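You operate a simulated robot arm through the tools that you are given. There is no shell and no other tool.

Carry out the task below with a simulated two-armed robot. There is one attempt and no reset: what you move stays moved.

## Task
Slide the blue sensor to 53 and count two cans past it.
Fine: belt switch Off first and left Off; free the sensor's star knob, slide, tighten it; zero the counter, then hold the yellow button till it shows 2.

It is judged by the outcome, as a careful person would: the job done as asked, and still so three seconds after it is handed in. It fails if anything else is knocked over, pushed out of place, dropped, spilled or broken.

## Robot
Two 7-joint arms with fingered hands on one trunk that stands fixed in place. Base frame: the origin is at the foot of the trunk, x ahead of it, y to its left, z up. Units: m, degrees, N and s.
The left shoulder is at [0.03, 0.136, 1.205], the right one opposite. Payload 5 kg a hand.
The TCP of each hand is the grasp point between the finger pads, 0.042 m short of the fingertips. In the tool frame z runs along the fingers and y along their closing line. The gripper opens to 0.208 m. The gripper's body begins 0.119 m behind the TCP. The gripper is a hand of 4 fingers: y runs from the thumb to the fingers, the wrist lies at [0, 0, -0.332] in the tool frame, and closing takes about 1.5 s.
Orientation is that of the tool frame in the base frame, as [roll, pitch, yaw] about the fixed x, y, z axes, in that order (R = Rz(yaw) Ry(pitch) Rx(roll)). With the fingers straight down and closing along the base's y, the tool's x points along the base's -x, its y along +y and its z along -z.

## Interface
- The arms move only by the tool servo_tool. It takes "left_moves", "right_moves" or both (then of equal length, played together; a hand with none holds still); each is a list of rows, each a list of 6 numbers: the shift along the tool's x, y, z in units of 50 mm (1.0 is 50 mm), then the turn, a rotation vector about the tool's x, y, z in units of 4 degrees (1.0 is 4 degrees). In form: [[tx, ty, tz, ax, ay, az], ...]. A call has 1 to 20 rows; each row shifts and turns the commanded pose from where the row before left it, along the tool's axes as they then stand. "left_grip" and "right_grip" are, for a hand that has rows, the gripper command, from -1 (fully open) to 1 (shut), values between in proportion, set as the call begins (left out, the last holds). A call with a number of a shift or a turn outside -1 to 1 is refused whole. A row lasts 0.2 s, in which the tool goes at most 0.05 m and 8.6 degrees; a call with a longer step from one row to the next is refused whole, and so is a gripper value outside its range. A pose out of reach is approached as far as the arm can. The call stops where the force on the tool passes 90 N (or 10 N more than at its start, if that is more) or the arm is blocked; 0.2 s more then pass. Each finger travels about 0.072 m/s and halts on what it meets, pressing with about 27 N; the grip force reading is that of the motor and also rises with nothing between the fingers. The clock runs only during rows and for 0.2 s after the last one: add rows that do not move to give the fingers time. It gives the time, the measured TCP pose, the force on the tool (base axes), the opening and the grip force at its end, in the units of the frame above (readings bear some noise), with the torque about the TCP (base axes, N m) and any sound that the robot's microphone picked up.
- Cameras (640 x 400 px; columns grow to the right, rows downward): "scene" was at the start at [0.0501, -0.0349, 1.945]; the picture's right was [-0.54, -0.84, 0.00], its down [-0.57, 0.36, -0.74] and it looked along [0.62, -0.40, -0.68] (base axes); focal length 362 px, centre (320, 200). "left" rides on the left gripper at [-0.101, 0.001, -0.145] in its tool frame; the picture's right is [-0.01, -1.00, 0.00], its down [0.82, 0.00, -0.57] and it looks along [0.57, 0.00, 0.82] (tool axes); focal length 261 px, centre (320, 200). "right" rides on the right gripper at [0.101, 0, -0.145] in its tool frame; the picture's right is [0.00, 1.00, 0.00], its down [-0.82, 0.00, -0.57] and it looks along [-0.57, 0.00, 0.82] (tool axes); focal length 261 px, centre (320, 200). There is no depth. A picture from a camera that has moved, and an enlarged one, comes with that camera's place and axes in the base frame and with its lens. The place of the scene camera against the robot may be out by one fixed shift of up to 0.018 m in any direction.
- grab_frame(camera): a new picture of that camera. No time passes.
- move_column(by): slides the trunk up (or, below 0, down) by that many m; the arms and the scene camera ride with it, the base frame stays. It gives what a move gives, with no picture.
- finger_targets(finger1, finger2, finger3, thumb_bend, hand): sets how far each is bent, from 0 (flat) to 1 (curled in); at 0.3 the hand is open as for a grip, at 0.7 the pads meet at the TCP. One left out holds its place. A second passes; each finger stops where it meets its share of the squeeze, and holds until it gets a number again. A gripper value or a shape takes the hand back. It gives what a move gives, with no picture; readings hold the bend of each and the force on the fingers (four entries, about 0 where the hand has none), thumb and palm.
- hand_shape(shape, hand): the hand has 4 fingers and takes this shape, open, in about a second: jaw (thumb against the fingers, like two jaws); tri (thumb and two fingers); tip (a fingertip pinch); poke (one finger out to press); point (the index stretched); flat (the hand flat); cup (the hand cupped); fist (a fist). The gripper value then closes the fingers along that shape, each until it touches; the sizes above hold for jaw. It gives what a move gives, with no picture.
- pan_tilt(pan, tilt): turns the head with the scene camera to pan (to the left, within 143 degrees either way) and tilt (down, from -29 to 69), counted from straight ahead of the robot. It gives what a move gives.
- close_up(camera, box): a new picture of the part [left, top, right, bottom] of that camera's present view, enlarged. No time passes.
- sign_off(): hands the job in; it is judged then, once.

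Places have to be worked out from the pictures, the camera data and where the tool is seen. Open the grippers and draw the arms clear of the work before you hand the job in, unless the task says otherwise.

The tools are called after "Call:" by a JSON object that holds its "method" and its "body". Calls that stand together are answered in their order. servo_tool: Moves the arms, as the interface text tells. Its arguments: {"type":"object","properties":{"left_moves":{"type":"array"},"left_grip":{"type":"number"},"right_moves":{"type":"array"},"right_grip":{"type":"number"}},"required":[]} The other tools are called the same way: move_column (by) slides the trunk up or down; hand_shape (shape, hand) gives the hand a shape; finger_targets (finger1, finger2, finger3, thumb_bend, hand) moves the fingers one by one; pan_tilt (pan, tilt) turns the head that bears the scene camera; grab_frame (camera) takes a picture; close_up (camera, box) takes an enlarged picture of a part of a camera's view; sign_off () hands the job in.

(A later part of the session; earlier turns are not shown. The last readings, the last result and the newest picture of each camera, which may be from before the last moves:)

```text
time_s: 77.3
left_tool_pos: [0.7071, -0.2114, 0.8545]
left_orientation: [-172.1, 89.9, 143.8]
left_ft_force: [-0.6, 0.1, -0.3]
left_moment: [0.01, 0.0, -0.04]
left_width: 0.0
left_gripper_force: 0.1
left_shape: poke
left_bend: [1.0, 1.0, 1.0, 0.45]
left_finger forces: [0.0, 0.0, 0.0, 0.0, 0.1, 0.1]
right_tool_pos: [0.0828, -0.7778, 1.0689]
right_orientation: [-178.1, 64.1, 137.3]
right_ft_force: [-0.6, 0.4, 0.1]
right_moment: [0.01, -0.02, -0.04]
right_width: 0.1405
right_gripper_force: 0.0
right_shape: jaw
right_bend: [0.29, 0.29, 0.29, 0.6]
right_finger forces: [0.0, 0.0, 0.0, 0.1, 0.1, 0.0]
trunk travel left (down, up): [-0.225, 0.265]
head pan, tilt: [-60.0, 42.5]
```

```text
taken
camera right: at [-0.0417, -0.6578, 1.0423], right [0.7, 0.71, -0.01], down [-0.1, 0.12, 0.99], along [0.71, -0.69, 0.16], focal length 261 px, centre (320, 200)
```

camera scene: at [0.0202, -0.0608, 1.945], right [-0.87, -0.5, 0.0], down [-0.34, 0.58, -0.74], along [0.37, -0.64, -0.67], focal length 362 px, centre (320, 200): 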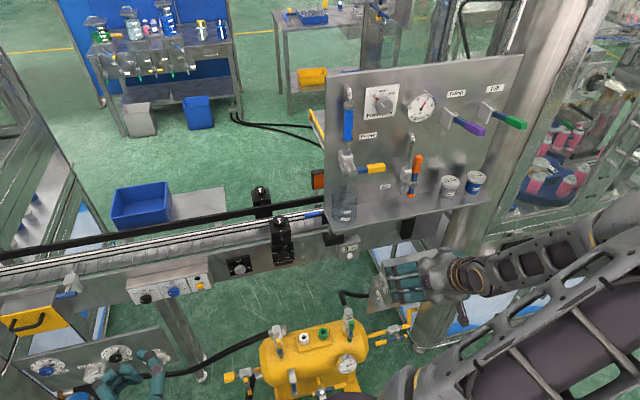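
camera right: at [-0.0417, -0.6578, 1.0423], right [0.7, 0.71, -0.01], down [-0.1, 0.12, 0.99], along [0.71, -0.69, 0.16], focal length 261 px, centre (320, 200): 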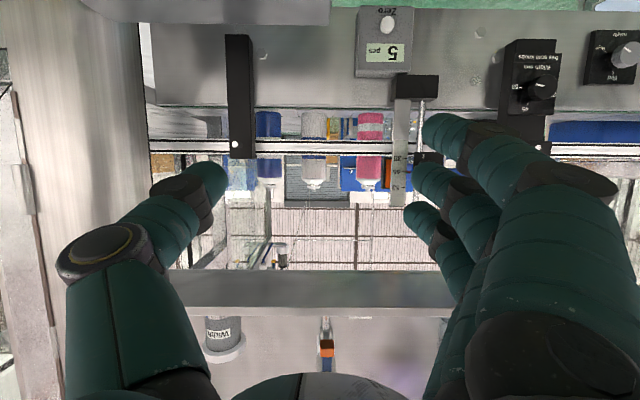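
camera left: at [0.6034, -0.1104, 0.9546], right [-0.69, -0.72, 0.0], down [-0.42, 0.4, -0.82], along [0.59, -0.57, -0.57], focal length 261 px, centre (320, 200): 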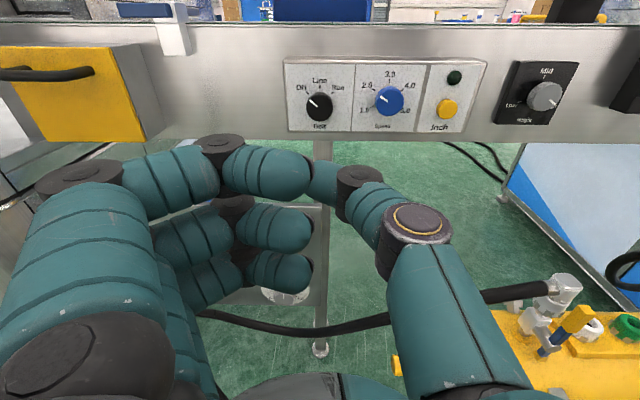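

No reach trouble. I finish tilting to horizontal.

Call:
{"method": "servo_tool", "body": {"right_moves": [[-0.03, 0, 0.06, 0, -1, 0], [-0.025, 0, 0.06, 0, -1, 0], [-0.02, 0, 0.06, 0, -1, 0], [-0.015, 0, 0.065, 0, -1, 0], [-0.01, 0, 0.065, 0, -1, 0], [-0.005, 0, 0.065, 0, -1, 0], [0, 0, 0.065, 0, -0.475, 0], [0, 0, 0, 0, 0, 0]]}}

Call:
{"method": "grab_frame", "body": {"camera": "right"}}

Call:
{"method": "grab_frame", "body": {"camera": "scene"}}

```text
time_s: 79.1
left_tool_pos: [0.7072, -0.2117, 0.853]
left_orientation: [-177.9, 89.9, 138.0]
left_ft_force: [-0.1, 0.5, -0.4]
left_moment: [0.01, -0.02, 0.02]
left_width: 0.0
left_gripper_force: 0.1
left_shape: poke
left_bend: [1.0, 1.0, 1.0, 0.45]
left_finger forces: [0.0, 0.0, 0.1, 0.1, 0.0, 0.0]
right_tool_pos: [0.0987, -0.7957, 1.0704]
right_orientation: [-88.5, 89.1, -133.0]
right_ft_force: [0.5, -0.9, 0.4]
right_moment: [-0.01, 0.01, -0.02]
right_width: 0.1405
right_gripper_force: 0.0
right_shape: jaw
right_bend: [0.29, 0.29, 0.29, 0.6]
right_finger forces: [0.0, 0.0, 0.1, 0.0, 0.0, 0.1]
trunk travel left (down, up): [-0.225, 0.265]
head pan, tilt: [-60.0, 42.5]
```

```text
taken
camera right: at [-0.0058, -0.6948, 0.9693], right [0.7, 0.72, -0.01], down [-0.4, 0.41, 0.82], along [0.59, -0.57, 0.57], focal length 261 px, centre (320, 200)
```

right: 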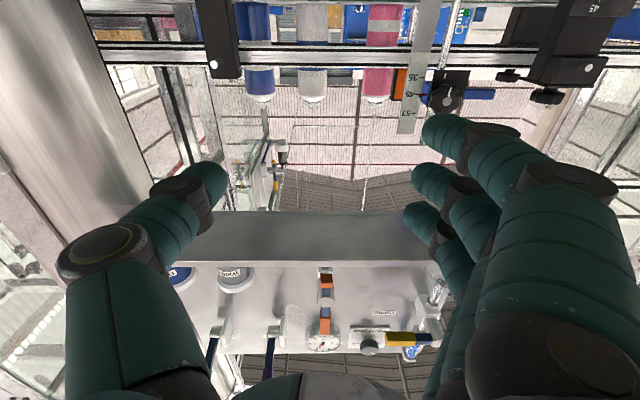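

```text
taken
camera scene: at [0.0215, -0.0621, 1.9449], right [-0.87, -0.5, 0.0], down [-0.34, 0.58, -0.74], along [0.37, -0.64, -0.68], focal length 362 px, centre (320, 200)
```

scene: 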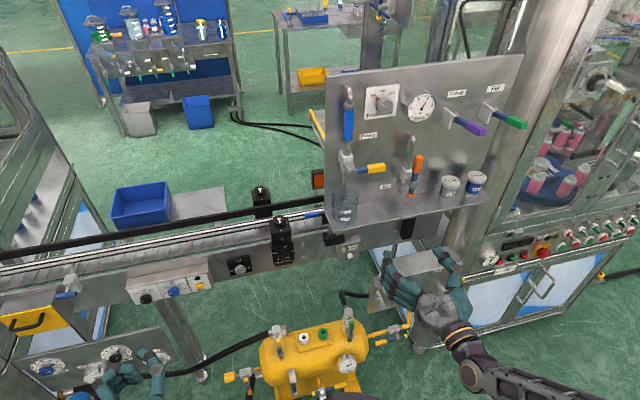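

The hand is now horizontal under shelf height with no contacts. To keep the wrist far enough from the shoulder on the way in, I'll raise the trunk by 0.15 m in two steps, lowering the arm to compensate.

Call:
{"method": "servo_tool", "body": {"right_moves": [[0.4, 0, 0, 0, 0, 0], [0.4, 0, 0, 0, 0, 0], [0.4, 0, 0, 0, 0, 0], [0.4, 0, 0, 0, 0, 0], [0, 0, 0, 0, 0, 0]]}}

Call:
{"method": "move_column", "body": {"by": 0.08}}

Call:
{"method": "servo_tool", "body": {"right_moves": [[0.4, 0, 0, 0, 0, 0], [0.4, 0, 0, 0, 0, 0], [0.4, 0, 0, 0, 0, 0], [0.4, 0, 0, 0, 0, 0], [0, 0, 0, 0, 0, 0]]}}

Call:
{"method": "move_column", "body": {"by": 0.07}}

Call:
{"method": "grab_frame", "body": {"camera": "right"}}

Call:
{"method": "grab_frame", "body": {"camera": "scene"}}

```text
time_s: 80.3
left_tool_pos: [0.7072, -0.2114, 0.8541]
left_orientation: [-175.6, 89.9, 140.3]
left_ft_force: [0.4, -0.2, 0.0]
left_moment: [0.02, 0.0, 0.0]
left_width: 0.0
left_gripper_force: 0.1
left_shape: poke
left_bend: [1.0, 1.0, 1.0, 0.45]
left_finger forces: [0.0, 0.0, 0.0, 0.0, 0.0, 0.1]
right_tool_pos: [0.0964, -0.798, 0.9882]
right_orientation: [-89.0, 89.2, -133.2]
right_ft_force: [-0.1, 0.9, 1.0]
right_moment: [-0.01, -0.04, 0.03]
right_width: 0.1405
right_gripper_force: 0.0
right_shape: jaw
right_bend: [0.29, 0.29, 0.29, 0.6]
right_finger forces: [0.0, 0.0, 0.0, 0.1, 0.0, 0.1]
trunk travel left (down, up): [-0.225, 0.265]
head pan, tilt: [-60.0, 42.5]
```

```text
time_s: 81.5
left_tool_pos: [0.7066, -0.212, 0.9338]
left_orientation: [-176.5, 89.9, 139.5]
left_ft_force: [-0.3, -0.7, -0.1]
left_moment: [-0.03, 0.02, -0.01]
left_width: 0.0
left_gripper_force: 0.0
left_shape: poke
left_bend: [1.0, 1.0, 1.0, 0.45]
left_finger forces: [0.0, 0.1, 0.0, 0.0, 0.0, 0.0]
right_tool_pos: [0.0963, -0.7974, 1.0679]
right_orientation: [-91.8, 89.2, -136.0]
right_ft_force: [0.1, 0.6, 0.1]
right_moment: [-0.02, 0.01, 0.03]
right_width: 0.1405
right_gripper_force: 0.1
right_shape: jaw
right_bend: [0.29, 0.29, 0.29, 0.6]
right_finger forces: [0.0, 0.1, 0.0, 0.0, 0.0, 0.0]
trunk travel left (down, up): [-0.305, 0.185]
head pan, tilt: [-60.0, 42.5]
```

```text
time_s: 82.7
left_tool_pos: [0.7068, -0.2104, 0.9342]
left_orientation: [-177.1, 90.0, 138.9]
left_ft_force: [-1.5, -0.6, 0.1]
left_moment: [-0.03, 0.0, -0.01]
left_width: 0.0
left_gripper_force: 0.1
left_shape: poke
left_bend: [1.0, 1.0, 1.0, 0.45]
left_finger forces: [0.0, 0.0, 0.1, 0.0, 0.1, 0.0]
right_tool_pos: [0.0942, -0.7983, 0.9875]
right_orientation: [-89.2, 89.2, -133.4]
right_ft_force: [0.3, 0.6, -0.1]
right_moment: [0.03, 0.01, -0.02]
right_width: 0.1405
right_gripper_force: 0.0
right_shape: jaw
right_bend: [0.29, 0.29, 0.29, 0.6]
right_finger forces: [0.0, 0.0, 0.0, 0.1, 0.0, 0.1]
trunk travel left (down, up): [-0.305, 0.185]
head pan, tilt: [-60.0, 42.5]
```

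```text
time_s: 83.8
left_tool_pos: [0.7077, -0.2119, 1.0032]
left_orientation: [-177.2, 90.0, 138.9]
left_ft_force: [0.0, 0.0, 0.1]
left_moment: [0.0, -0.05, 0.01]
left_width: 0.0
left_gripper_force: 0.0
left_shape: poke
left_bend: [1.0, 1.0, 1.0, 0.45]
left_finger forces: [0.0, 0.0, 0.0, 0.0, 0.1, 0.0]
right_tool_pos: [0.096, -0.8, 1.0561]
right_orientation: [-92.6, 89.2, -136.8]
right_ft_force: [-0.4, 0.3, -1.1]
right_moment: [-0.04, 0.0, 0.04]
right_width: 0.1407
right_gripper_force: 0.1
right_shape: jaw
right_bend: [0.29, 0.29, 0.29, 0.6]
right_finger forces: [0.1, 0.0, 0.1, 0.0, 0.0, 0.1]
trunk travel left (down, up): [-0.375, 0.115]
head pan, tilt: [-60.0, 42.5]
```

```text
taken
camera right: at [-0.0088, -0.6989, 0.9571], right [0.7, 0.72, -0.01], down [-0.4, 0.4, 0.82], along [0.59, -0.57, 0.57], focal length 261 px, centre (320, 200)
```

right: 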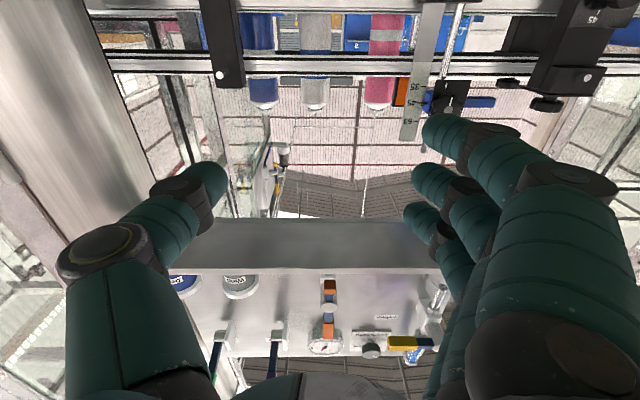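

```text
taken
camera scene: at [0.0216, -0.0625, 2.0946], right [-0.87, -0.5, 0.0], down [-0.34, 0.59, -0.74], along [0.37, -0.64, -0.68], focal length 362 px, centre (320, 200)
```

scene: 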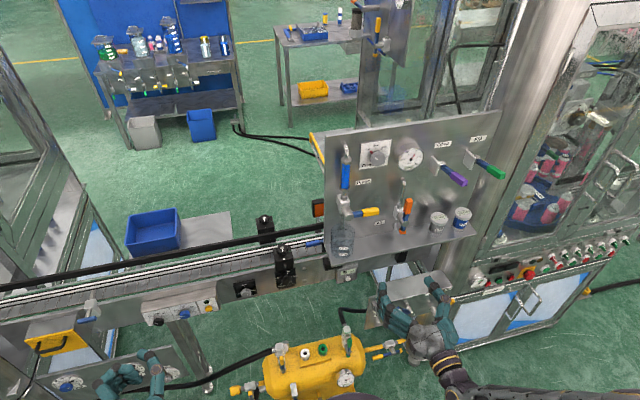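

Trunk raised, hand still at z≈1.056 and free. I set the thumb-and-two-fingers shape pre-closed to about 70 mm, then move left to line up with the star knob, still 0.15 m short of it.

Call:
{"method": "hand_shape", "body": {"shape": "tri", "hand": "right"}}

Call:
{"method": "servo_tool", "body": {"right_moves": [[0, 0.4, 0.1, 0, 0, 0], [0, 0.4, 0.15, 0, 0, 0], [0, 0.4, 0.15, 0, 0, 0], [0, 0.4, 0.15, 0, 0, 0], [0, 0.4, 0.15, 0, 0, 0], [0, 0.4, 0.15, 0, 0, 0], [0, 0.4, 0.1, 0, 0, 0], [0, 0.4, 0.1, 0, 0, 0], [0, 0.4, 0.1, 0, 0, 0], [0, 0, 0, 0, 0, 0]], "right_grip": 0.35}}

Call:
{"method": "grab_frame", "body": {"camera": "right"}}

Call:
{"method": "grab_frame", "body": {"camera": "scene"}}

```text
time_s: 84.7
left_tool_pos: [0.7079, -0.2114, 1.0042]
left_orientation: [179.4, 89.9, 135.5]
left_ft_force: [-0.4, 0.4, 0.1]
left_moment: [-0.04, 0.0, 0.01]
left_width: 0.0001
left_gripper_force: 0.1
left_shape: poke
left_bend: [1.0, 1.0, 1.0, 0.45]
left_finger forces: [0.0, 0.0, 0.1, 0.1, 0.0, 0.0]
right_tool_pos: [0.0947, -0.7979, 1.0589]
right_orientation: [-90.6, 89.2, -135.0]
right_ft_force: [0.1, -0.2, -0.5]
right_moment: [0.01, -0.05, 0.03]
right_width: 0.2079
right_gripper_force: 0.0
right_shape: tri
right_bend: [0.3, 0.3, 0.06, 0.3]
right_finger forces: [0.0, 0.0, 0.0, 0.0, 0.0, 0.0]
trunk travel left (down, up): [-0.375, 0.115]
head pan, tilt: [-60.0, 42.5]
```

```text
time_s: 86.8
left_tool_pos: [0.7075, -0.2117, 1.0037]
left_orientation: [168.8, 89.9, 124.9]
left_ft_force: [-1.0, 0.7, -0.1]
left_moment: [0.02, -0.01, 0.0]
left_width: 0.0
left_gripper_force: 0.0
left_shape: poke
left_bend: [1.0, 1.0, 1.0, 0.45]
left_finger forces: [0.0, 0.1, 0.1, 0.0, 0.1, 0.0]
right_tool_pos: [0.2616, -0.7117, 1.0552]
right_orientation: [-96.3, 89.2, -140.7]
right_ft_force: [0.6, 0.3, 0.5]
right_moment: [0.03, 0.01, 0.0]
right_width: 0.068
right_gripper_force: 0.1
right_shape: tri
right_bend: [0.73, 0.73, 0.05, 0.7]
right_finger forces: [0.1, 0.0, 0.0, 0.1, 0.0, 0.0]
trunk travel left (down, up): [-0.375, 0.115]
head pan, tilt: [-60.0, 42.5]
```

```text
taken
camera right: at [0.157, -0.6104, 0.9553], right [0.7, 0.72, -0.01], down [-0.4, 0.4, 0.82], along [0.59, -0.57, 0.57], focal length 261 px, centre (320, 200)
```

right: 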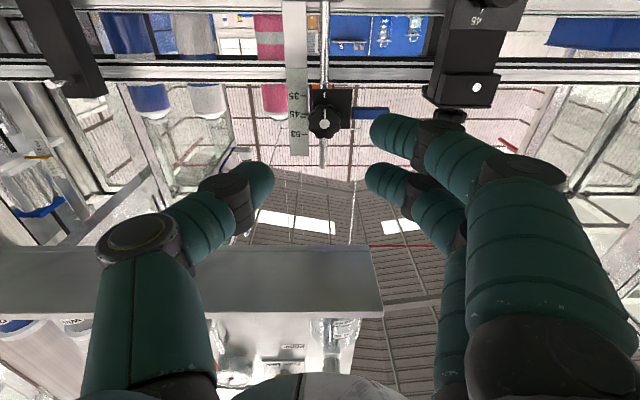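

```text
taken
camera scene: at [0.0204, -0.0621, 2.0949], right [-0.87, -0.5, 0.0], down [-0.34, 0.58, -0.74], along [0.37, -0.64, -0.68], focal length 362 px, centre (320, 200)
```

scene: 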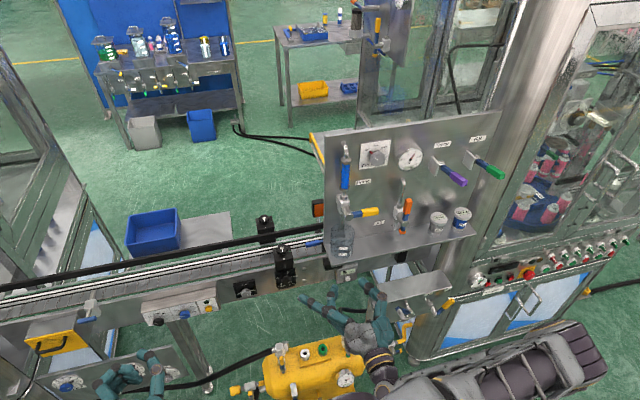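

The star knob is nearly centred ahead. I zoom in from this close, low view to see the knob, marks, scale and surrounding parts.

Call:
{"method": "close_up", "body": {"camera": "right", "box": [256, 60, 416, 190]}}

Call:
{"method": "close_up", "body": {"camera": "right", "box": [280, 80, 360, 160]}}

```text
3.08 times, centred on (336, 125) of right
camera zoom: at [0.157, -0.6104, 0.9553], right [0.7, 0.72, -0.01], down [-0.4, 0.4, 0.82], along [0.59, -0.57, 0.57], focal length 802 px, centre (271, 431)
```

zoom: 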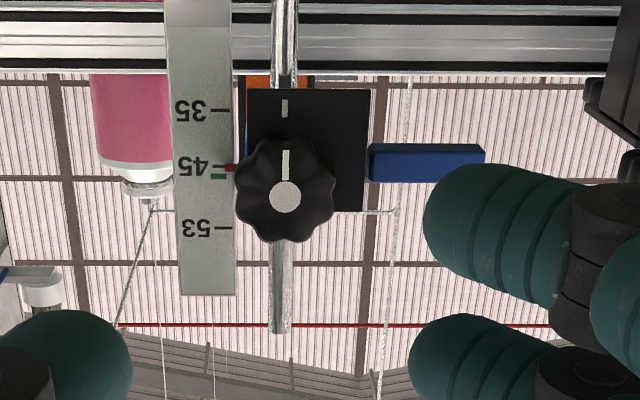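

```text
5.00 times, centred on (320, 120) of right
camera zoom: at [0.157, -0.6104, 0.9553], right [0.7, 0.72, -0.01], down [-0.4, 0.4, 0.82], along [0.59, -0.57, 0.57], focal length 1303 px, centre (320, 600)
```

zoom: 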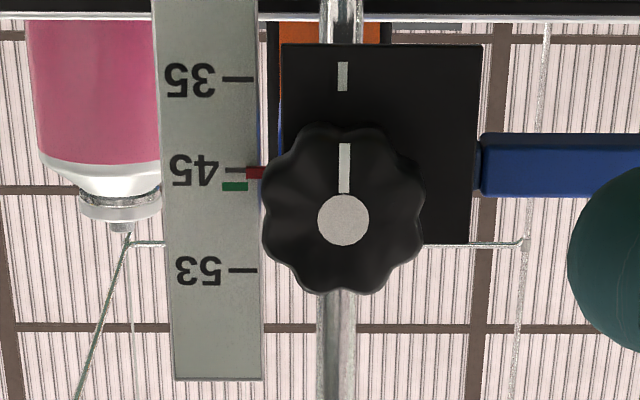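

Very clear view: pointer on the white "tight" tick, green mark 90° to the right, red pointer on 45, marks about 25 mm apart. The knob axis is about 9 mm above and 7 mm left of the tool axis. I correct that and advance 115 mm toward the knob.

Call:
{"method": "servo_tool", "body": {"right_moves": [[-0.09, 0.065, 0.4, 0, 0, 0], [-0.09, 0.065, 0.4, 0, 0, 0], [0, 0, 0.5, 0, 0, 0], [0, 0, 0.5, 0, 0, 0], [0, 0, 0.5, 0, 0, 0], [0, 0, 0, 0, 0, 0]]}}

Call:
{"method": "grab_frame", "body": {"camera": "right"}}

Call:
{"method": "close_up", "body": {"camera": "right", "box": [200, 70, 440, 220]}}

```text
time_s: 88.2
left_tool_pos: [0.7073, -0.2115, 1.0036]
left_orientation: [174.3, 89.9, 130.5]
left_ft_force: [-0.6, 0.5, 0.6]
left_moment: [0.04, 0.0, 0.04]
left_width: 0.0
left_gripper_force: 0.0
left_shape: poke
left_bend: [1.0, 1.0, 1.0, 0.45]
left_finger forces: [0.1, 0.0, 0.1, 0.1, 0.0, 0.0]
right_tool_pos: [0.3478, -0.7854, 1.0646]
right_orientation: [-89.6, 89.2, -133.9]
right_ft_force: [-0.4, 0.7, -0.8]
right_moment: [-0.01, 0.01, 0.0]
right_width: 0.0679
right_gripper_force: 0.1
right_shape: tri
right_bend: [0.73, 0.73, 0.05, 0.7]
right_finger forces: [0.0, 0.0, 0.0, 0.0, 0.1, 0.0]
trunk travel left (down, up): [-0.375, 0.115]
head pan, tilt: [-60.0, 42.5]
```

```text
taken
camera right: at [0.2438, -0.6855, 0.9641], right [0.7, 0.72, -0.01], down [-0.4, 0.4, 0.82], along [0.59, -0.57, 0.57], focal length 261 px, centre (320, 200)
```

right: 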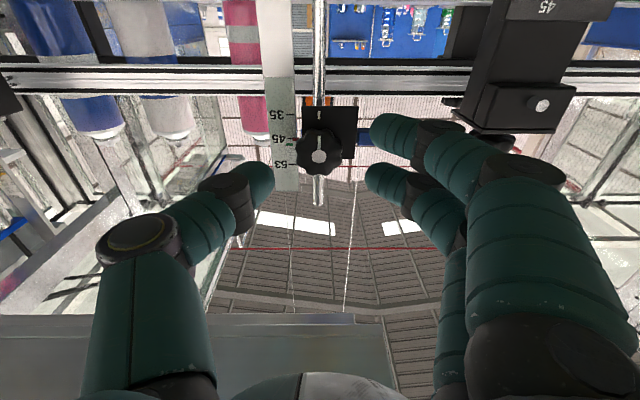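

```text
2.67 times, centred on (320, 145) of right
camera zoom: at [0.2438, -0.6855, 0.9641], right [0.7, 0.72, -0.01], down [-0.4, 0.4, 0.82], along [0.59, -0.57, 0.57], focal length 695 px, centre (320, 347)
```

zoom: 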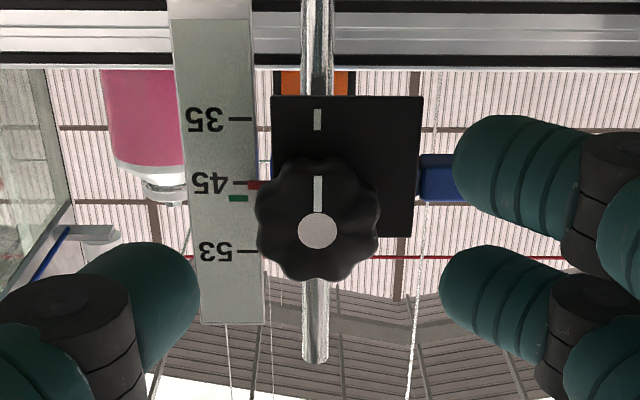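

The knob is now on the tool axis within a millimetre, its front 67 mm ahead and the backing plate about 84 mm ahead. I advance 37 mm so the fingertips overlap the knob without hitting the plate.

Call:
{"method": "servo_tool", "body": {"right_moves": [[0, 0, 0.2, 0, 0, 0], [0, 0, 0.2, 0, 0, 0], [0, 0, 0.2, 0, 0, 0], [0, 0, 0.14, 0, 0, 0], [0, 0, 0, 0, 0, 0]]}}

Call:
{"method": "close_up", "body": {"camera": "right", "box": [200, 90, 440, 240]}}

```text
time_s: 89.5
left_tool_pos: [0.7066, -0.2127, 1.0037]
left_orientation: [-179.1, 89.9, 136.9]
left_ft_force: [0.1, -0.3, 0.8]
left_moment: [-0.01, -0.02, -0.02]
left_width: 0.0
left_gripper_force: 0.1
left_shape: poke
left_bend: [1.0, 1.0, 1.0, 0.45]
left_finger forces: [0.1, 0.0, 0.1, 0.1, 0.1, 0.0]
right_tool_pos: [0.3759, -0.8137, 1.0655]
right_orientation: [-91.9, 89.2, -136.2]
right_ft_force: [-0.4, 0.4, -0.8]
right_moment: [-0.01, -0.01, 0.02]
right_width: 0.0677
right_gripper_force: 0.1
right_shape: tri
right_bend: [0.73, 0.73, 0.05, 0.7]
right_finger forces: [0.0, 0.1, 0.1, 0.1, 0.0, 0.0]
trunk travel left (down, up): [-0.375, 0.115]
head pan, tilt: [-60.0, 42.5]
```

```text
2.67 times, centred on (320, 165) of right
camera zoom: at [0.2717, -0.7124, 0.9647], right [0.7, 0.72, -0.01], down [-0.4, 0.4, 0.82], along [0.59, -0.57, 0.57], focal length 695 px, centre (320, 293)
```

zoom: 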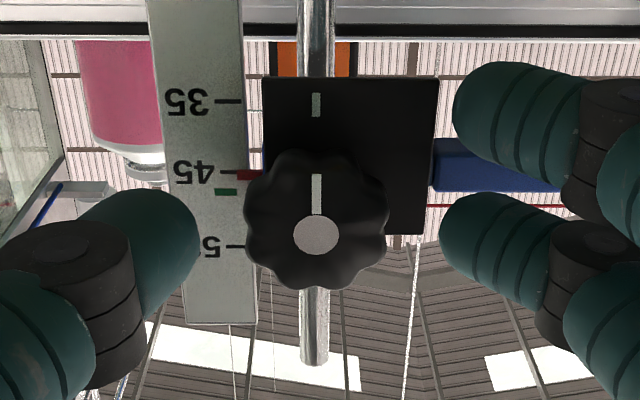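

No contact yet and the knob is centred between thumb and middle finger with about 13 mm overlap. I close the grip.

Call:
{"method": "servo_tool", "body": {"right_moves": [[0, 0, 0, 0, 0, 0], [0, 0, 0, 0, 0, 0], [0, 0, 0, 0, 0, 0], [0, 0, 0, 0, 0, 0], [0, 0, 0, 0, 0, 0]], "right_grip": 1}}

Call:
{"method": "close_up", "body": {"camera": "right", "box": [200, 90, 440, 240]}}

```text
time_s: 90.7
left_tool_pos: [0.707, -0.2123, 1.0049]
left_orientation: [171.7, 89.9, 127.6]
left_ft_force: [0.5, 0.5, -0.1]
left_moment: [0.0, 0.01, -0.02]
left_width: 0.0
left_gripper_force: 0.0
left_shape: poke
left_bend: [1.0, 1.0, 1.0, 0.45]
left_finger forces: [0.0, 0.1, 0.1, 0.1, 0.0, 0.0]
right_tool_pos: [0.3747, -0.8152, 1.065]
right_orientation: [-89.3, 89.2, -133.9]
right_ft_force: [-2.5, -5.4, 1.7]
right_moment: [-0.02, -0.04, -0.11]
right_width: 0.023
right_gripper_force: 26.9
right_shape: tri
right_bend: [0.7, 0.73, 0.25, 0.7]
right_finger forces: [0.1, 15.4, 0.1, 0.1, 21.2, 0.1]
trunk travel left (down, up): [-0.375, 0.115]
head pan, tilt: [-60.0, 42.5]
```

```text
2.67 times, centred on (320, 165) of right
camera zoom: at [0.2709, -0.7135, 0.9648], right [0.7, 0.71, -0.01], down [-0.4, 0.41, 0.82], along [0.59, -0.57, 0.57], focal length 695 px, centre (320, 293)
```

zoom: 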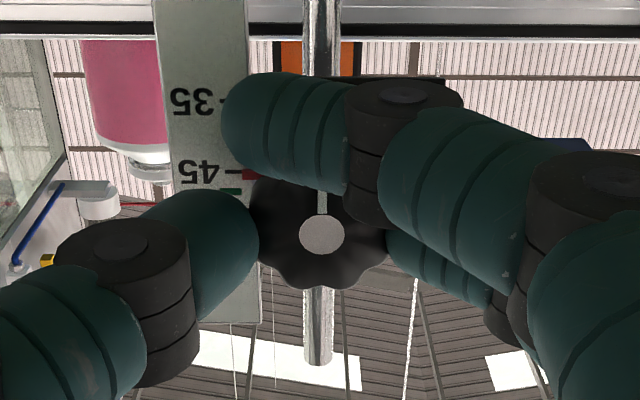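

Gripped (15 and 21 N). I begin turning counter-clockwise, 28° first, and watch.

Call:
{"method": "servo_tool", "body": {"right_moves": [[0, 0, 0, 0, 0, -1], [0, 0, 0, 0, 0, -1], [0, 0, 0, 0, 0, -1], [0, 0, 0, 0, 0, -1], [0, 0, 0, 0, 0, -1], [0, 0, 0, 0, 0, -1], [0, 0, 0, 0, 0, -1], [0, 0, 0, 0, 0, 0]]}}

Call:
{"method": "grab_frame", "body": {"camera": "right"}}

Call:
{"method": "grab_frame", "body": {"camera": "scene"}}

```text
time_s: 92.5
left_tool_pos: [0.7073, -0.213, 1.0031]
left_orientation: [167.7, 89.9, 123.7]
left_ft_force: [-0.3, -0.9, 0.4]
left_moment: [0.01, -0.01, -0.02]
left_width: 0.0
left_gripper_force: 0.1
left_shape: poke
left_bend: [1.0, 1.0, 1.0, 0.45]
left_finger forces: [0.0, 0.0, 0.0, 0.1, 0.1, 0.0]
right_tool_pos: [0.3755, -0.8132, 1.064]
right_orientation: [-90.0, 61.2, -134.4]
right_ft_force: [-1.1, -12.3, 8.4]
right_moment: [-0.13, -0.15, -0.23]
right_width: 0.0227
right_gripper_force: 27.1
right_shape: tri
right_bend: [0.7, 0.72, 0.28, 0.7]
right_finger forces: [0.0, 12.9, 0.0, 0.1, 23.9, 0.0]
trunk travel left (down, up): [-0.375, 0.115]
head pan, tilt: [-60.0, 42.5]
```

```text
taken
camera right: at [0.2381, -0.7462, 0.9762], right [0.61, 0.63, -0.48], down [-0.13, 0.68, 0.72], along [0.78, -0.38, 0.5], focal length 261 px, centre (320, 200)
```

right: 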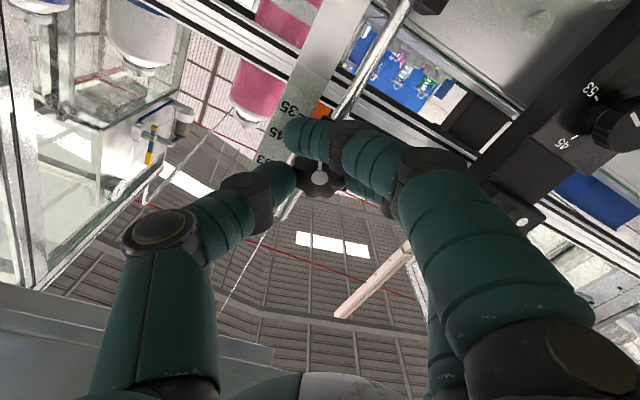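

```text
taken
camera scene: at [0.0209, -0.0629, 2.0949], right [-0.87, -0.5, 0.0], down [-0.34, 0.59, -0.74], along [0.37, -0.64, -0.68], focal length 362 px, centre (320, 200)
```

scene: 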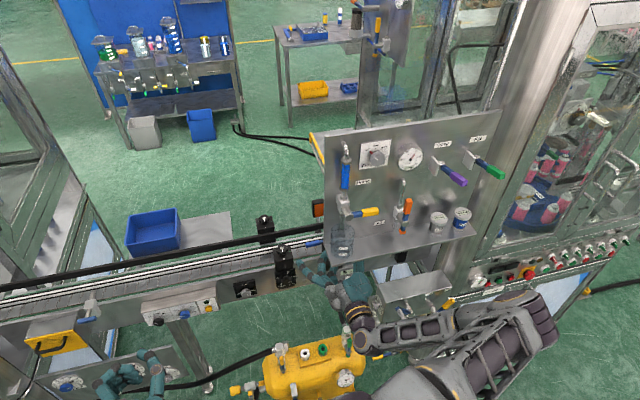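

The knob follows the hand. I continue to 60°, since fully vertical the thumb side would come near the shelf underside when I slide the sensor up.

Call:
{"method": "servo_tool", "body": {"right_moves": [[0, 0, 0, 0, 0, -1], [0, 0, 0, 0, 0, -1], [0, 0, 0, 0, 0, -1], [0, 0, 0, 0, 0, -1], [0, 0, 0, 0, 0, -1], [0, 0, 0, 0, 0, -1], [0, 0, 0, 0, 0, -1], [0, 0, 0, 0, 0, -1], [0, 0, 0, 0, 0, 0]]}}

Call:
{"method": "grab_frame", "body": {"camera": "right"}}

Call:
{"method": "close_up", "body": {"camera": "right", "box": [200, 60, 440, 240]}}

Call:
{"method": "close_up", "body": {"camera": "scene", "box": [280, 210, 420, 330]}}

```text
time_s: 94.5
left_tool_pos: [0.7079, -0.2119, 1.0033]
left_orientation: [174.3, 89.9, 130.5]
left_ft_force: [-0.1, 0.2, -0.9]
left_moment: [0.0, -0.01, -0.01]
left_width: 0.0
left_gripper_force: 0.1
left_shape: poke
left_bend: [1.0, 1.0, 1.0, 0.45]
left_finger forces: [0.1, 0.1, 0.0, 0.1, 0.0, 0.1]
right_tool_pos: [0.3748, -0.8139, 1.0653]
right_orientation: [-89.9, 41.6, -134.1]
right_ft_force: [-4.2, -0.4, -3.4]
right_moment: [0.15, 0.15, 0.03]
right_width: 0.0221
right_gripper_force: 27.3
right_shape: tri
right_bend: [0.7, 0.72, 0.28, 0.7]
right_finger forces: [0.1, 18.3, 0.0, 0.1, 16.5, 0.0]
right hand out of reach, approached as far as the arm can: row 6, 7, 8
trunk travel left (down, up): [-0.375, 0.115]
head pan, tilt: [-60.0, 42.5]
```

```text
taken
camera right: at [0.2185, -0.7673, 0.9969], right [0.47, 0.48, -0.74], down [0.01, 0.84, 0.55], along [0.89, -0.26, 0.38], focal length 261 px, centre (320, 200)
```

right: 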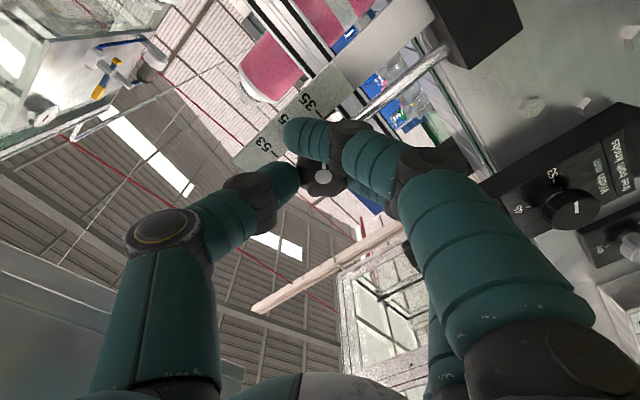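

```text
2.22 times, centred on (320, 150) of right
camera zoom: at [0.2185, -0.7673, 0.9969], right [0.47, 0.48, -0.74], down [0.01, 0.84, 0.55], along [0.89, -0.26, 0.38], focal length 579 px, centre (320, 311)
```

zoom: 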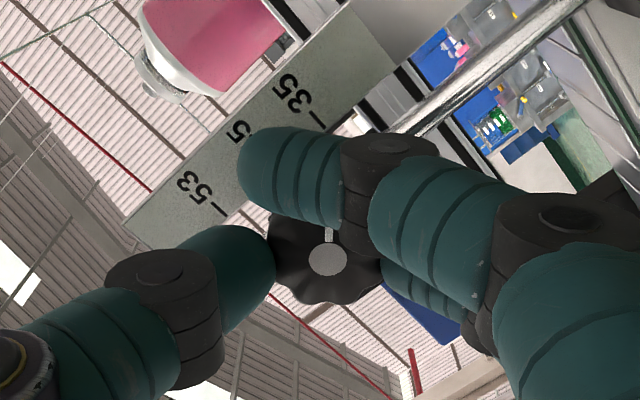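

```text
3.33 times, centred on (350, 270) of scene
camera zoom: at [0.0212, -0.0626, 2.0948], right [-0.87, -0.5, 0.0], down [-0.34, 0.59, -0.74], along [0.37, -0.64, -0.68], focal length 1207 px, centre (220, -33)
```

zoom: 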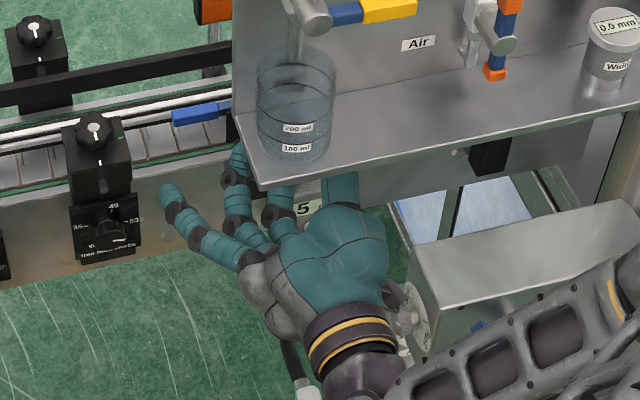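

The wrist reaches its limit at 48°, so I'll ratchet: release, rotate the hand back to level, regrip, and turn the remaining 45°. First release.

Call:
{"method": "servo_tool", "body": {"right_moves": [[0, 0, 0, 0, 0, 0], [0, 0, 0, 0, 0, 0], [0, 0, 0, 0, 0, 0], [0, 0, 0, 0, 0, 0], [0, 0, 0, 0, 0, 0]], "right_grip": 0.35}}

Call:
{"method": "close_up", "body": {"camera": "right", "box": [200, 60, 440, 240]}}

```text
time_s: 95.7
left_tool_pos: [0.7081, -0.2126, 1.0043]
left_orientation: [-178.7, 89.8, 137.3]
left_ft_force: [-0.4, -0.3, 0.5]
left_moment: [0.02, -0.01, -0.03]
left_width: 0.0
left_gripper_force: 0.1
left_shape: poke
left_bend: [1.0, 1.0, 1.0, 0.45]
left_finger forces: [0.0, 0.1, 0.0, 0.0, 0.0, 0.0]
right_tool_pos: [0.3751, -0.8139, 1.0643]
right_orientation: [-89.9, 41.7, -133.9]
right_ft_force: [1.1, -0.9, -0.2]
right_moment: [0.0, 0.0, 0.0]
right_width: 0.067
right_gripper_force: 0.1
right_shape: tri
right_bend: [0.73, 0.74, 0.06, 0.7]
right_finger forces: [0.1, 0.0, 0.0, 0.0, 0.0, 0.0]
trunk travel left (down, up): [-0.375, 0.115]
head pan, tilt: [-60.0, 42.5]
```

```text
2.22 times, centred on (320, 150) of right
camera zoom: at [0.2187, -0.7674, 0.9971], right [0.47, 0.48, -0.74], down [0.01, 0.84, 0.55], along [0.89, -0.26, 0.38], focal length 579 px, centre (320, 311)
```

zoom: 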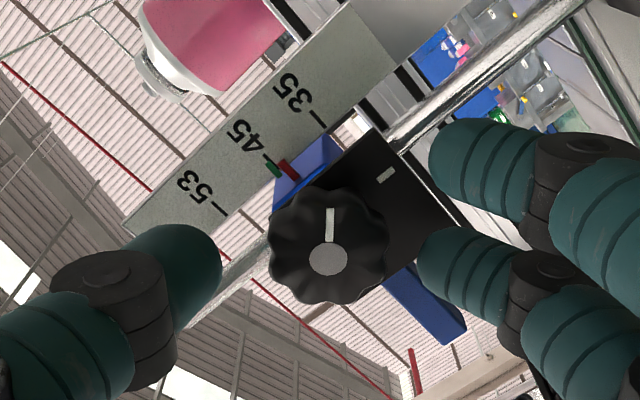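

Released cleanly; the knob stays turned about 48° and the sensor holds at 45. I rotate the open hand back to level.

Call:
{"method": "servo_tool", "body": {"right_moves": [[0, 0, 0, 0, 0, 1], [0, 0, 0, 0, 0, 1], [0, 0, 0, 0, 0, 1], [0, 0, 0, 0, 0, 1], [0, 0, 0, 0, 0, 1], [0, 0, 0, 0, 0, 1], [0, 0, 0, 0, 0, 1], [0, 0, 0, 0, 0, 1], [0, 0, 0, 0, 0, 1], [0, 0, 0, 0, 0, 1], [0, 0, 0, 0, 0, 1], [0, 0, 0, 0, 0, 1], [0, 0, 0, 0, 0, 0]]}}

Call:
{"method": "close_up", "body": {"camera": "right", "box": [200, 90, 440, 240]}}

```text
time_s: 98.5
left_tool_pos: [0.7073, -0.2119, 1.0031]
left_orientation: [-178.0, 89.8, 138.0]
left_ft_force: [0.7, 1.0, -0.1]
left_moment: [-0.01, 0.0, 0.02]
left_width: 0.0002
left_gripper_force: 0.1
left_shape: poke
left_bend: [1.0, 1.0, 1.0, 0.45]
left_finger forces: [0.1, 0.1, 0.1, 0.0, 0.0, 0.0]
right_tool_pos: [0.3742, -0.8122, 1.0637]
right_orientation: [-75.3, 89.7, -119.3]
right_ft_force: [0.2, -0.5, 0.4]
right_moment: [-0.01, 0.01, 0.01]
right_width: 0.0668
right_gripper_force: 0.2
right_shape: tri
right_bend: [0.73, 0.74, 0.06, 0.7]
right_finger forces: [0.1, 0.0, 0.0, 0.0, 0.0, 0.0]
trunk travel left (down, up): [-0.375, 0.115]
head pan, tilt: [-60.0, 42.5]
```

```text
2.67 times, centred on (320, 165) of right
camera zoom: at [0.2705, -0.712, 0.9632], right [0.69, 0.72, 0.0], down [-0.41, 0.4, 0.82], along [0.59, -0.57, 0.57], focal length 695 px, centre (320, 293)
```

zoom: 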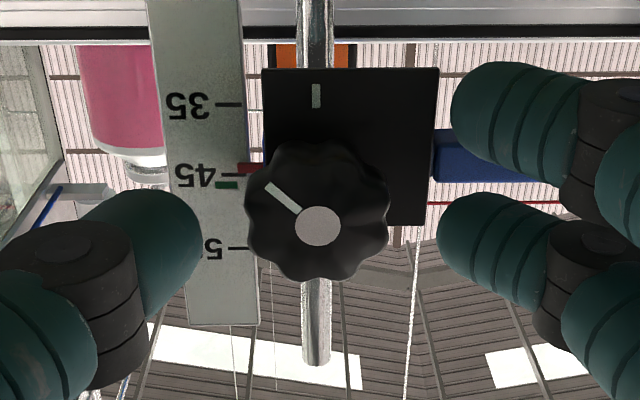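

The pointer has turned about 50°; the sensor has crept down about 2 mm, so it is starting to come free. I regrip the knob now.

Call:
{"method": "servo_tool", "body": {"right_moves": [[0.04, 0, 0, 0, 0, 0], [0, 0, 0, 0, 0, 0], [0, 0, 0, 0, 0, 0], [0, 0, 0, 0, 0, 0], [0, 0, 0, 0, 0, 0]], "right_grip": 1}}

Call:
{"method": "close_up", "body": {"camera": "right", "box": [200, 90, 440, 240]}}

```text
time_s: 99.7
left_tool_pos: [0.7079, -0.2115, 1.0036]
left_orientation: [171.4, 89.9, 127.4]
left_ft_force: [-1.0, -0.3, 0.1]
left_moment: [0.03, -0.02, -0.03]
left_width: 0.0
left_gripper_force: 0.1
left_shape: poke
left_bend: [1.0, 1.0, 1.0, 0.45]
left_finger forces: [0.1, 0.1, 0.0, 0.0, 0.0, 0.0]
right_tool_pos: [0.3739, -0.813, 1.0615]
right_orientation: [-74.7, 89.7, -118.9]
right_ft_force: [-3.1, -7.1, 1.9]
right_moment: [-0.01, -0.02, -0.13]
right_width: 0.0228
right_gripper_force: 26.3
right_shape: tri
right_bend: [0.7, 0.73, 0.26, 0.7]
right_finger forces: [0.0, 15.2, 0.0, 0.1, 20.9, 0.1]
trunk travel left (down, up): [-0.375, 0.115]
head pan, tilt: [-60.0, 42.5]
```

```text
2.67 times, centred on (320, 165) of right
camera zoom: at [0.27, -0.7134, 0.9612], right [0.7, 0.72, 0.0], down [-0.41, 0.4, 0.82], along [0.59, -0.57, 0.57], focal length 695 px, centre (320, 293)
```

zoom: 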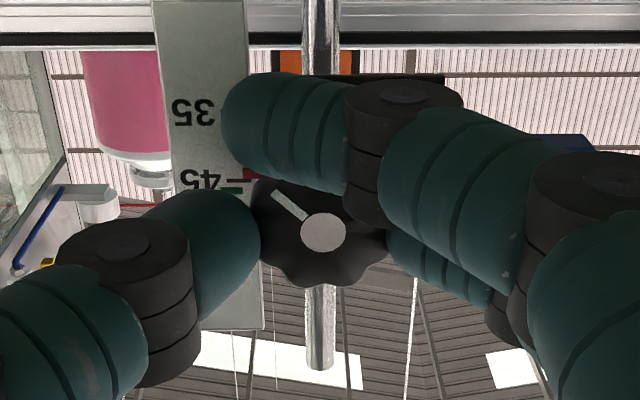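

Regripped. I turn another 42° counter-clockwise to bring the pointer to the green mark.

Call:
{"method": "servo_tool", "body": {"right_moves": [[0, 0, 0, 0, 0, -1], [0, 0, 0, 0, 0, -1], [0, 0, 0, 0, 0, -1], [0, 0, 0, 0, 0, -1], [0, 0, 0, 0, 0, -1], [0, 0, 0, 0, 0, -1], [0, 0, 0, 0, 0, -1], [0, 0, 0, 0, 0, -1], [0, 0, 0, 0, 0, -1], [0, 0, 0, 0, 0, -1], [0, 0, 0, 0, 0, -0.5], [0, 0, 0, 0, 0, 0]]}}

Call:
{"method": "close_up", "body": {"camera": "right", "box": [200, 60, 440, 240]}}

```text
time_s: 102.2
left_tool_pos: [0.7075, -0.2124, 1.0033]
left_orientation: [165.3, 89.9, 121.3]
left_ft_force: [-0.3, 0.7, -0.5]
left_moment: [-0.01, -0.02, 0.02]
left_width: 0.0001
left_gripper_force: 0.0
left_shape: poke
left_bend: [1.0, 1.0, 1.0, 0.45]
left_finger forces: [0.0, 0.0, 0.0, 0.0, 0.0, 0.0]
right_tool_pos: [0.3741, -0.8123, 1.0615]
right_orientation: [-89.9, 47.7, -134.0]
right_ft_force: [-5.4, -4.9, -3.8]
right_moment: [0.18, 0.17, -0.1]
right_width: 0.0224
right_gripper_force: 27.0
right_shape: tri
right_bend: [0.7, 0.73, 0.28, 0.7]
right_finger forces: [0.1, 16.7, 0.1, 0.1, 18.6, 0.0]
trunk travel left (down, up): [-0.375, 0.115]
head pan, tilt: [-60.0, 42.5]
```

```text
2.22 times, centred on (320, 150) of right
camera zoom: at [0.2237, -0.7614, 0.9879], right [0.52, 0.53, -0.67], down [-0.03, 0.79, 0.61], along [0.86, -0.29, 0.43], focal length 579 px, centre (320, 311)
```

zoom: 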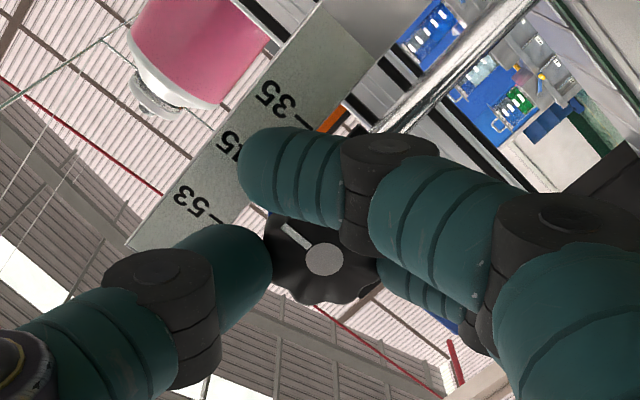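

The pointer should now be at green. I try sliding up 10 mm gently while holding the knob, checking the resistance.

Call:
{"method": "servo_tool", "body": {"right_moves": [[-0.0371, -0.0335, 0, 0, 0, 0], [-0.0371, -0.0335, 0, 0, 0, 0], [-0.0371, -0.0335, 0, 0, 0, 0], [-0.0371, -0.0335, 0, 0, 0, 0], [0, 0, 0, 0, 0, 0]]}}

Call:
{"method": "close_up", "body": {"camera": "right", "box": [200, 60, 440, 240]}}

```text
time_s: 103.5
left_tool_pos: [0.7075, -0.2129, 1.0052]
left_orientation: [161.7, 89.9, 117.7]
left_ft_force: [-0.5, 0.6, -0.5]
left_moment: [-0.01, 0.0, 0.01]
left_width: 0.0003
left_gripper_force: 0.0
left_shape: poke
left_bend: [1.0, 1.0, 1.0, 0.45]
left_finger forces: [0.0, 0.0, 0.0, 0.1, 0.0, 0.0]
right_tool_pos: [0.3744, -0.8123, 1.0713]
right_orientation: [-89.9, 47.8, -134.0]
right_ft_force: [-8.3, -5.6, -4.2]
right_moment: [0.1, 0.12, -0.18]
right_width: 0.0226
right_gripper_force: 27.3
right_shape: tri
right_bend: [0.7, 0.73, 0.28, 0.7]
right_finger forces: [0.0, 16.1, 0.0, 0.1, 20.1, 0.0]
trunk travel left (down, up): [-0.375, 0.115]
head pan, tilt: [-60.0, 42.5]
```

```text
2.22 times, centred on (320, 150) of right
camera zoom: at [0.2239, -0.7614, 0.9979], right [0.52, 0.53, -0.67], down [-0.03, 0.79, 0.61], along [0.86, -0.29, 0.43], focal length 579 px, centre (320, 311)
```

zoom: 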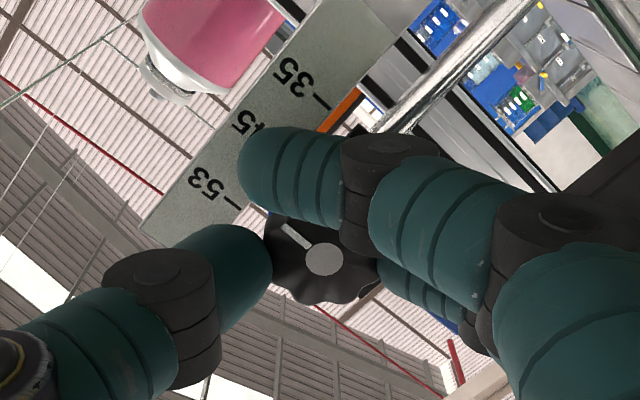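

The sensor slides up freely with the hand (only a few newtons). From the readings I need about 19–20 mm more to reach 53, so I continue slowly.

Call:
{"method": "servo_tool", "body": {"right_moves": [[-0.0446, -0.0401, 0, 0, 0, 0], [-0.0446, -0.0401, 0, 0, 0, 0], [-0.0446, -0.0401, 0, 0, 0, 0], [-0.0446, -0.0401, 0, 0, 0, 0], [-0.0446, -0.0401, 0, 0, 0, 0], [-0.0446, -0.0401, 0, 0, 0, 0], [-0.0223, -0.02, 0, 0, 0, 0], [0, 0, 0, 0, 0, 0]]}}

Call:
{"method": "grab_frame", "body": {"camera": "right"}}

Call:
{"method": "close_up", "body": {"camera": "right", "box": [200, 60, 440, 240]}}

```text
time_s: 105.2
left_tool_pos: [0.7067, -0.2107, 1.0041]
left_orientation: [165.6, 89.8, 121.6]
left_ft_force: [0.8, 0.4, -0.5]
left_moment: [0.02, 0.0, 0.02]
left_width: 0.0001
left_gripper_force: 0.0
left_shape: poke
left_bend: [1.0, 1.0, 1.0, 0.45]
left_finger forces: [0.0, 0.1, 0.0, 0.0, 0.1, 0.0]
right_tool_pos: [0.3744, -0.812, 1.0917]
right_orientation: [-89.9, 47.7, -134.0]
right_ft_force: [-4.1, -6.4, -2.9]
right_moment: [0.09, 0.12, -0.11]
right_width: 0.0224
right_gripper_force: 27.5
right_shape: tri
right_bend: [0.7, 0.73, 0.28, 0.7]
right_finger forces: [0.0, 15.6, 0.0, 0.1, 19.0, 0.0]
trunk travel left (down, up): [-0.375, 0.115]
head pan, tilt: [-60.0, 42.5]
```

```text
taken
camera right: at [0.2237, -0.7613, 1.0166], right [0.52, 0.53, -0.67], down [-0.03, 0.79, 0.61], along [0.86, -0.29, 0.43], focal length 261 px, centre (320, 200)
```

right: 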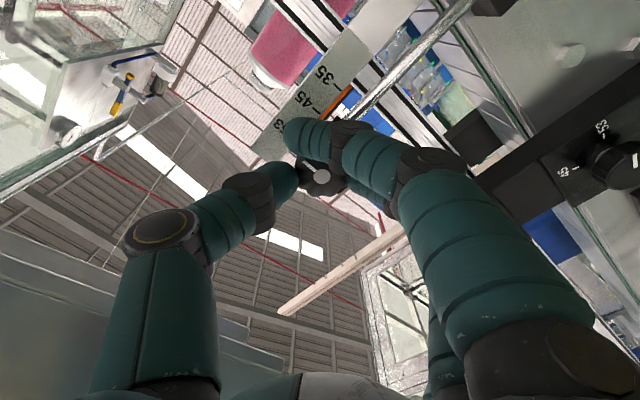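

```text
2.22 times, centred on (320, 150) of right
camera zoom: at [0.2237, -0.7613, 1.0166], right [0.52, 0.53, -0.67], down [-0.03, 0.79, 0.61], along [0.86, -0.29, 0.43], focal length 579 px, centre (320, 311)
```

zoom: 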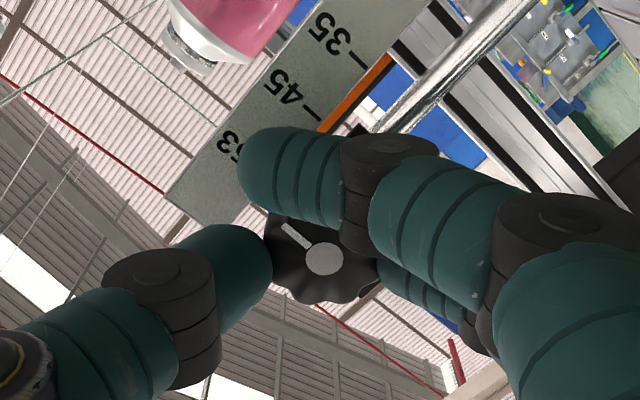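

Now I turn the knob clockwise 42° (partly tightening) at this height, which also uncovers the red pointer to read it.

Call:
{"method": "servo_tool", "body": {"right_moves": [[0, 0, 0, 0, 0, 1], [0, 0, 0, 0, 0, 1], [0, 0, 0, 0, 0, 1], [0, 0, 0, 0, 0, 1], [0, 0, 0, 0, 0, 1], [0, 0, 0, 0, 0, 1], [0, 0, 0, 0, 0, 1], [0, 0, 0, 0, 0, 1], [0, 0, 0, 0, 0, 1], [0, 0, 0, 0, 0, 1], [0, 0, 0, 0, 0, 0.5], [0, 0, 0, 0, 0, 0]]}}

Call:
{"method": "close_up", "body": {"camera": "right", "box": [200, 90, 440, 240]}}

Call:
{"method": "close_up", "body": {"camera": "right", "box": [240, 120, 340, 190]}}

```text
time_s: 107.8
left_tool_pos: [0.7074, -0.2117, 1.0047]
left_orientation: [155.1, 90.0, 111.1]
left_ft_force: [-0.1, -0.5, 0.1]
left_moment: [-0.01, -0.01, 0.01]
left_width: 0.0
left_gripper_force: 0.2
left_shape: poke
left_bend: [1.0, 1.0, 1.0, 0.45]
left_finger forces: [0.0, 0.1, 0.0, 0.0, 0.0, 0.0]
right_tool_pos: [0.3747, -0.8124, 1.091]
right_orientation: [-73.1, 89.8, -117.0]
right_ft_force: [-10.2, -10.3, -3.8]
right_moment: [0.04, 0.12, -0.42]
right_width: 0.0228
right_gripper_force: 26.9
right_shape: tri
right_bend: [0.7, 0.73, 0.28, 0.7]
right_finger forces: [0.1, 12.2, 0.0, 0.0, 26.9, 0.0]
trunk travel left (down, up): [-0.375, 0.115]
head pan, tilt: [-60.0, 42.5]
```

```text
2.67 times, centred on (320, 165) of right
camera zoom: at [0.2704, -0.7127, 0.9911], right [0.69, 0.72, 0.0], down [-0.41, 0.4, 0.82], along [0.59, -0.57, 0.57], focal length 695 px, centre (320, 293)
```

zoom: 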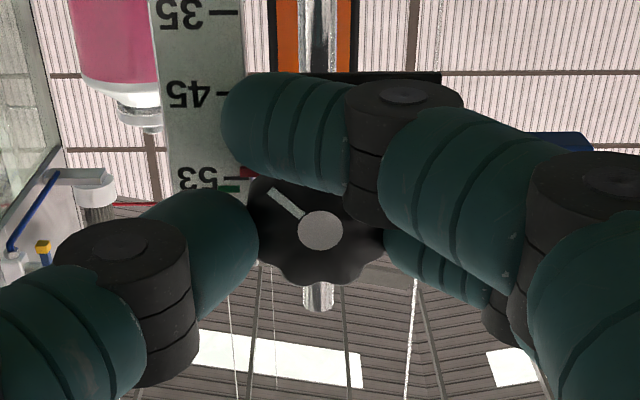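

```text
5.71 times, centred on (290, 155) of right
camera zoom: at [0.2704, -0.7127, 0.9911], right [0.69, 0.72, 0.0], down [-0.41, 0.4, 0.82], along [0.59, -0.57, 0.57], focal length 1489 px, centre (491, 457)
```

zoom: 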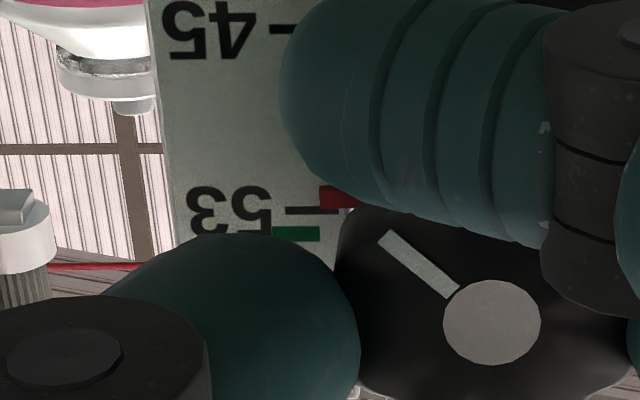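

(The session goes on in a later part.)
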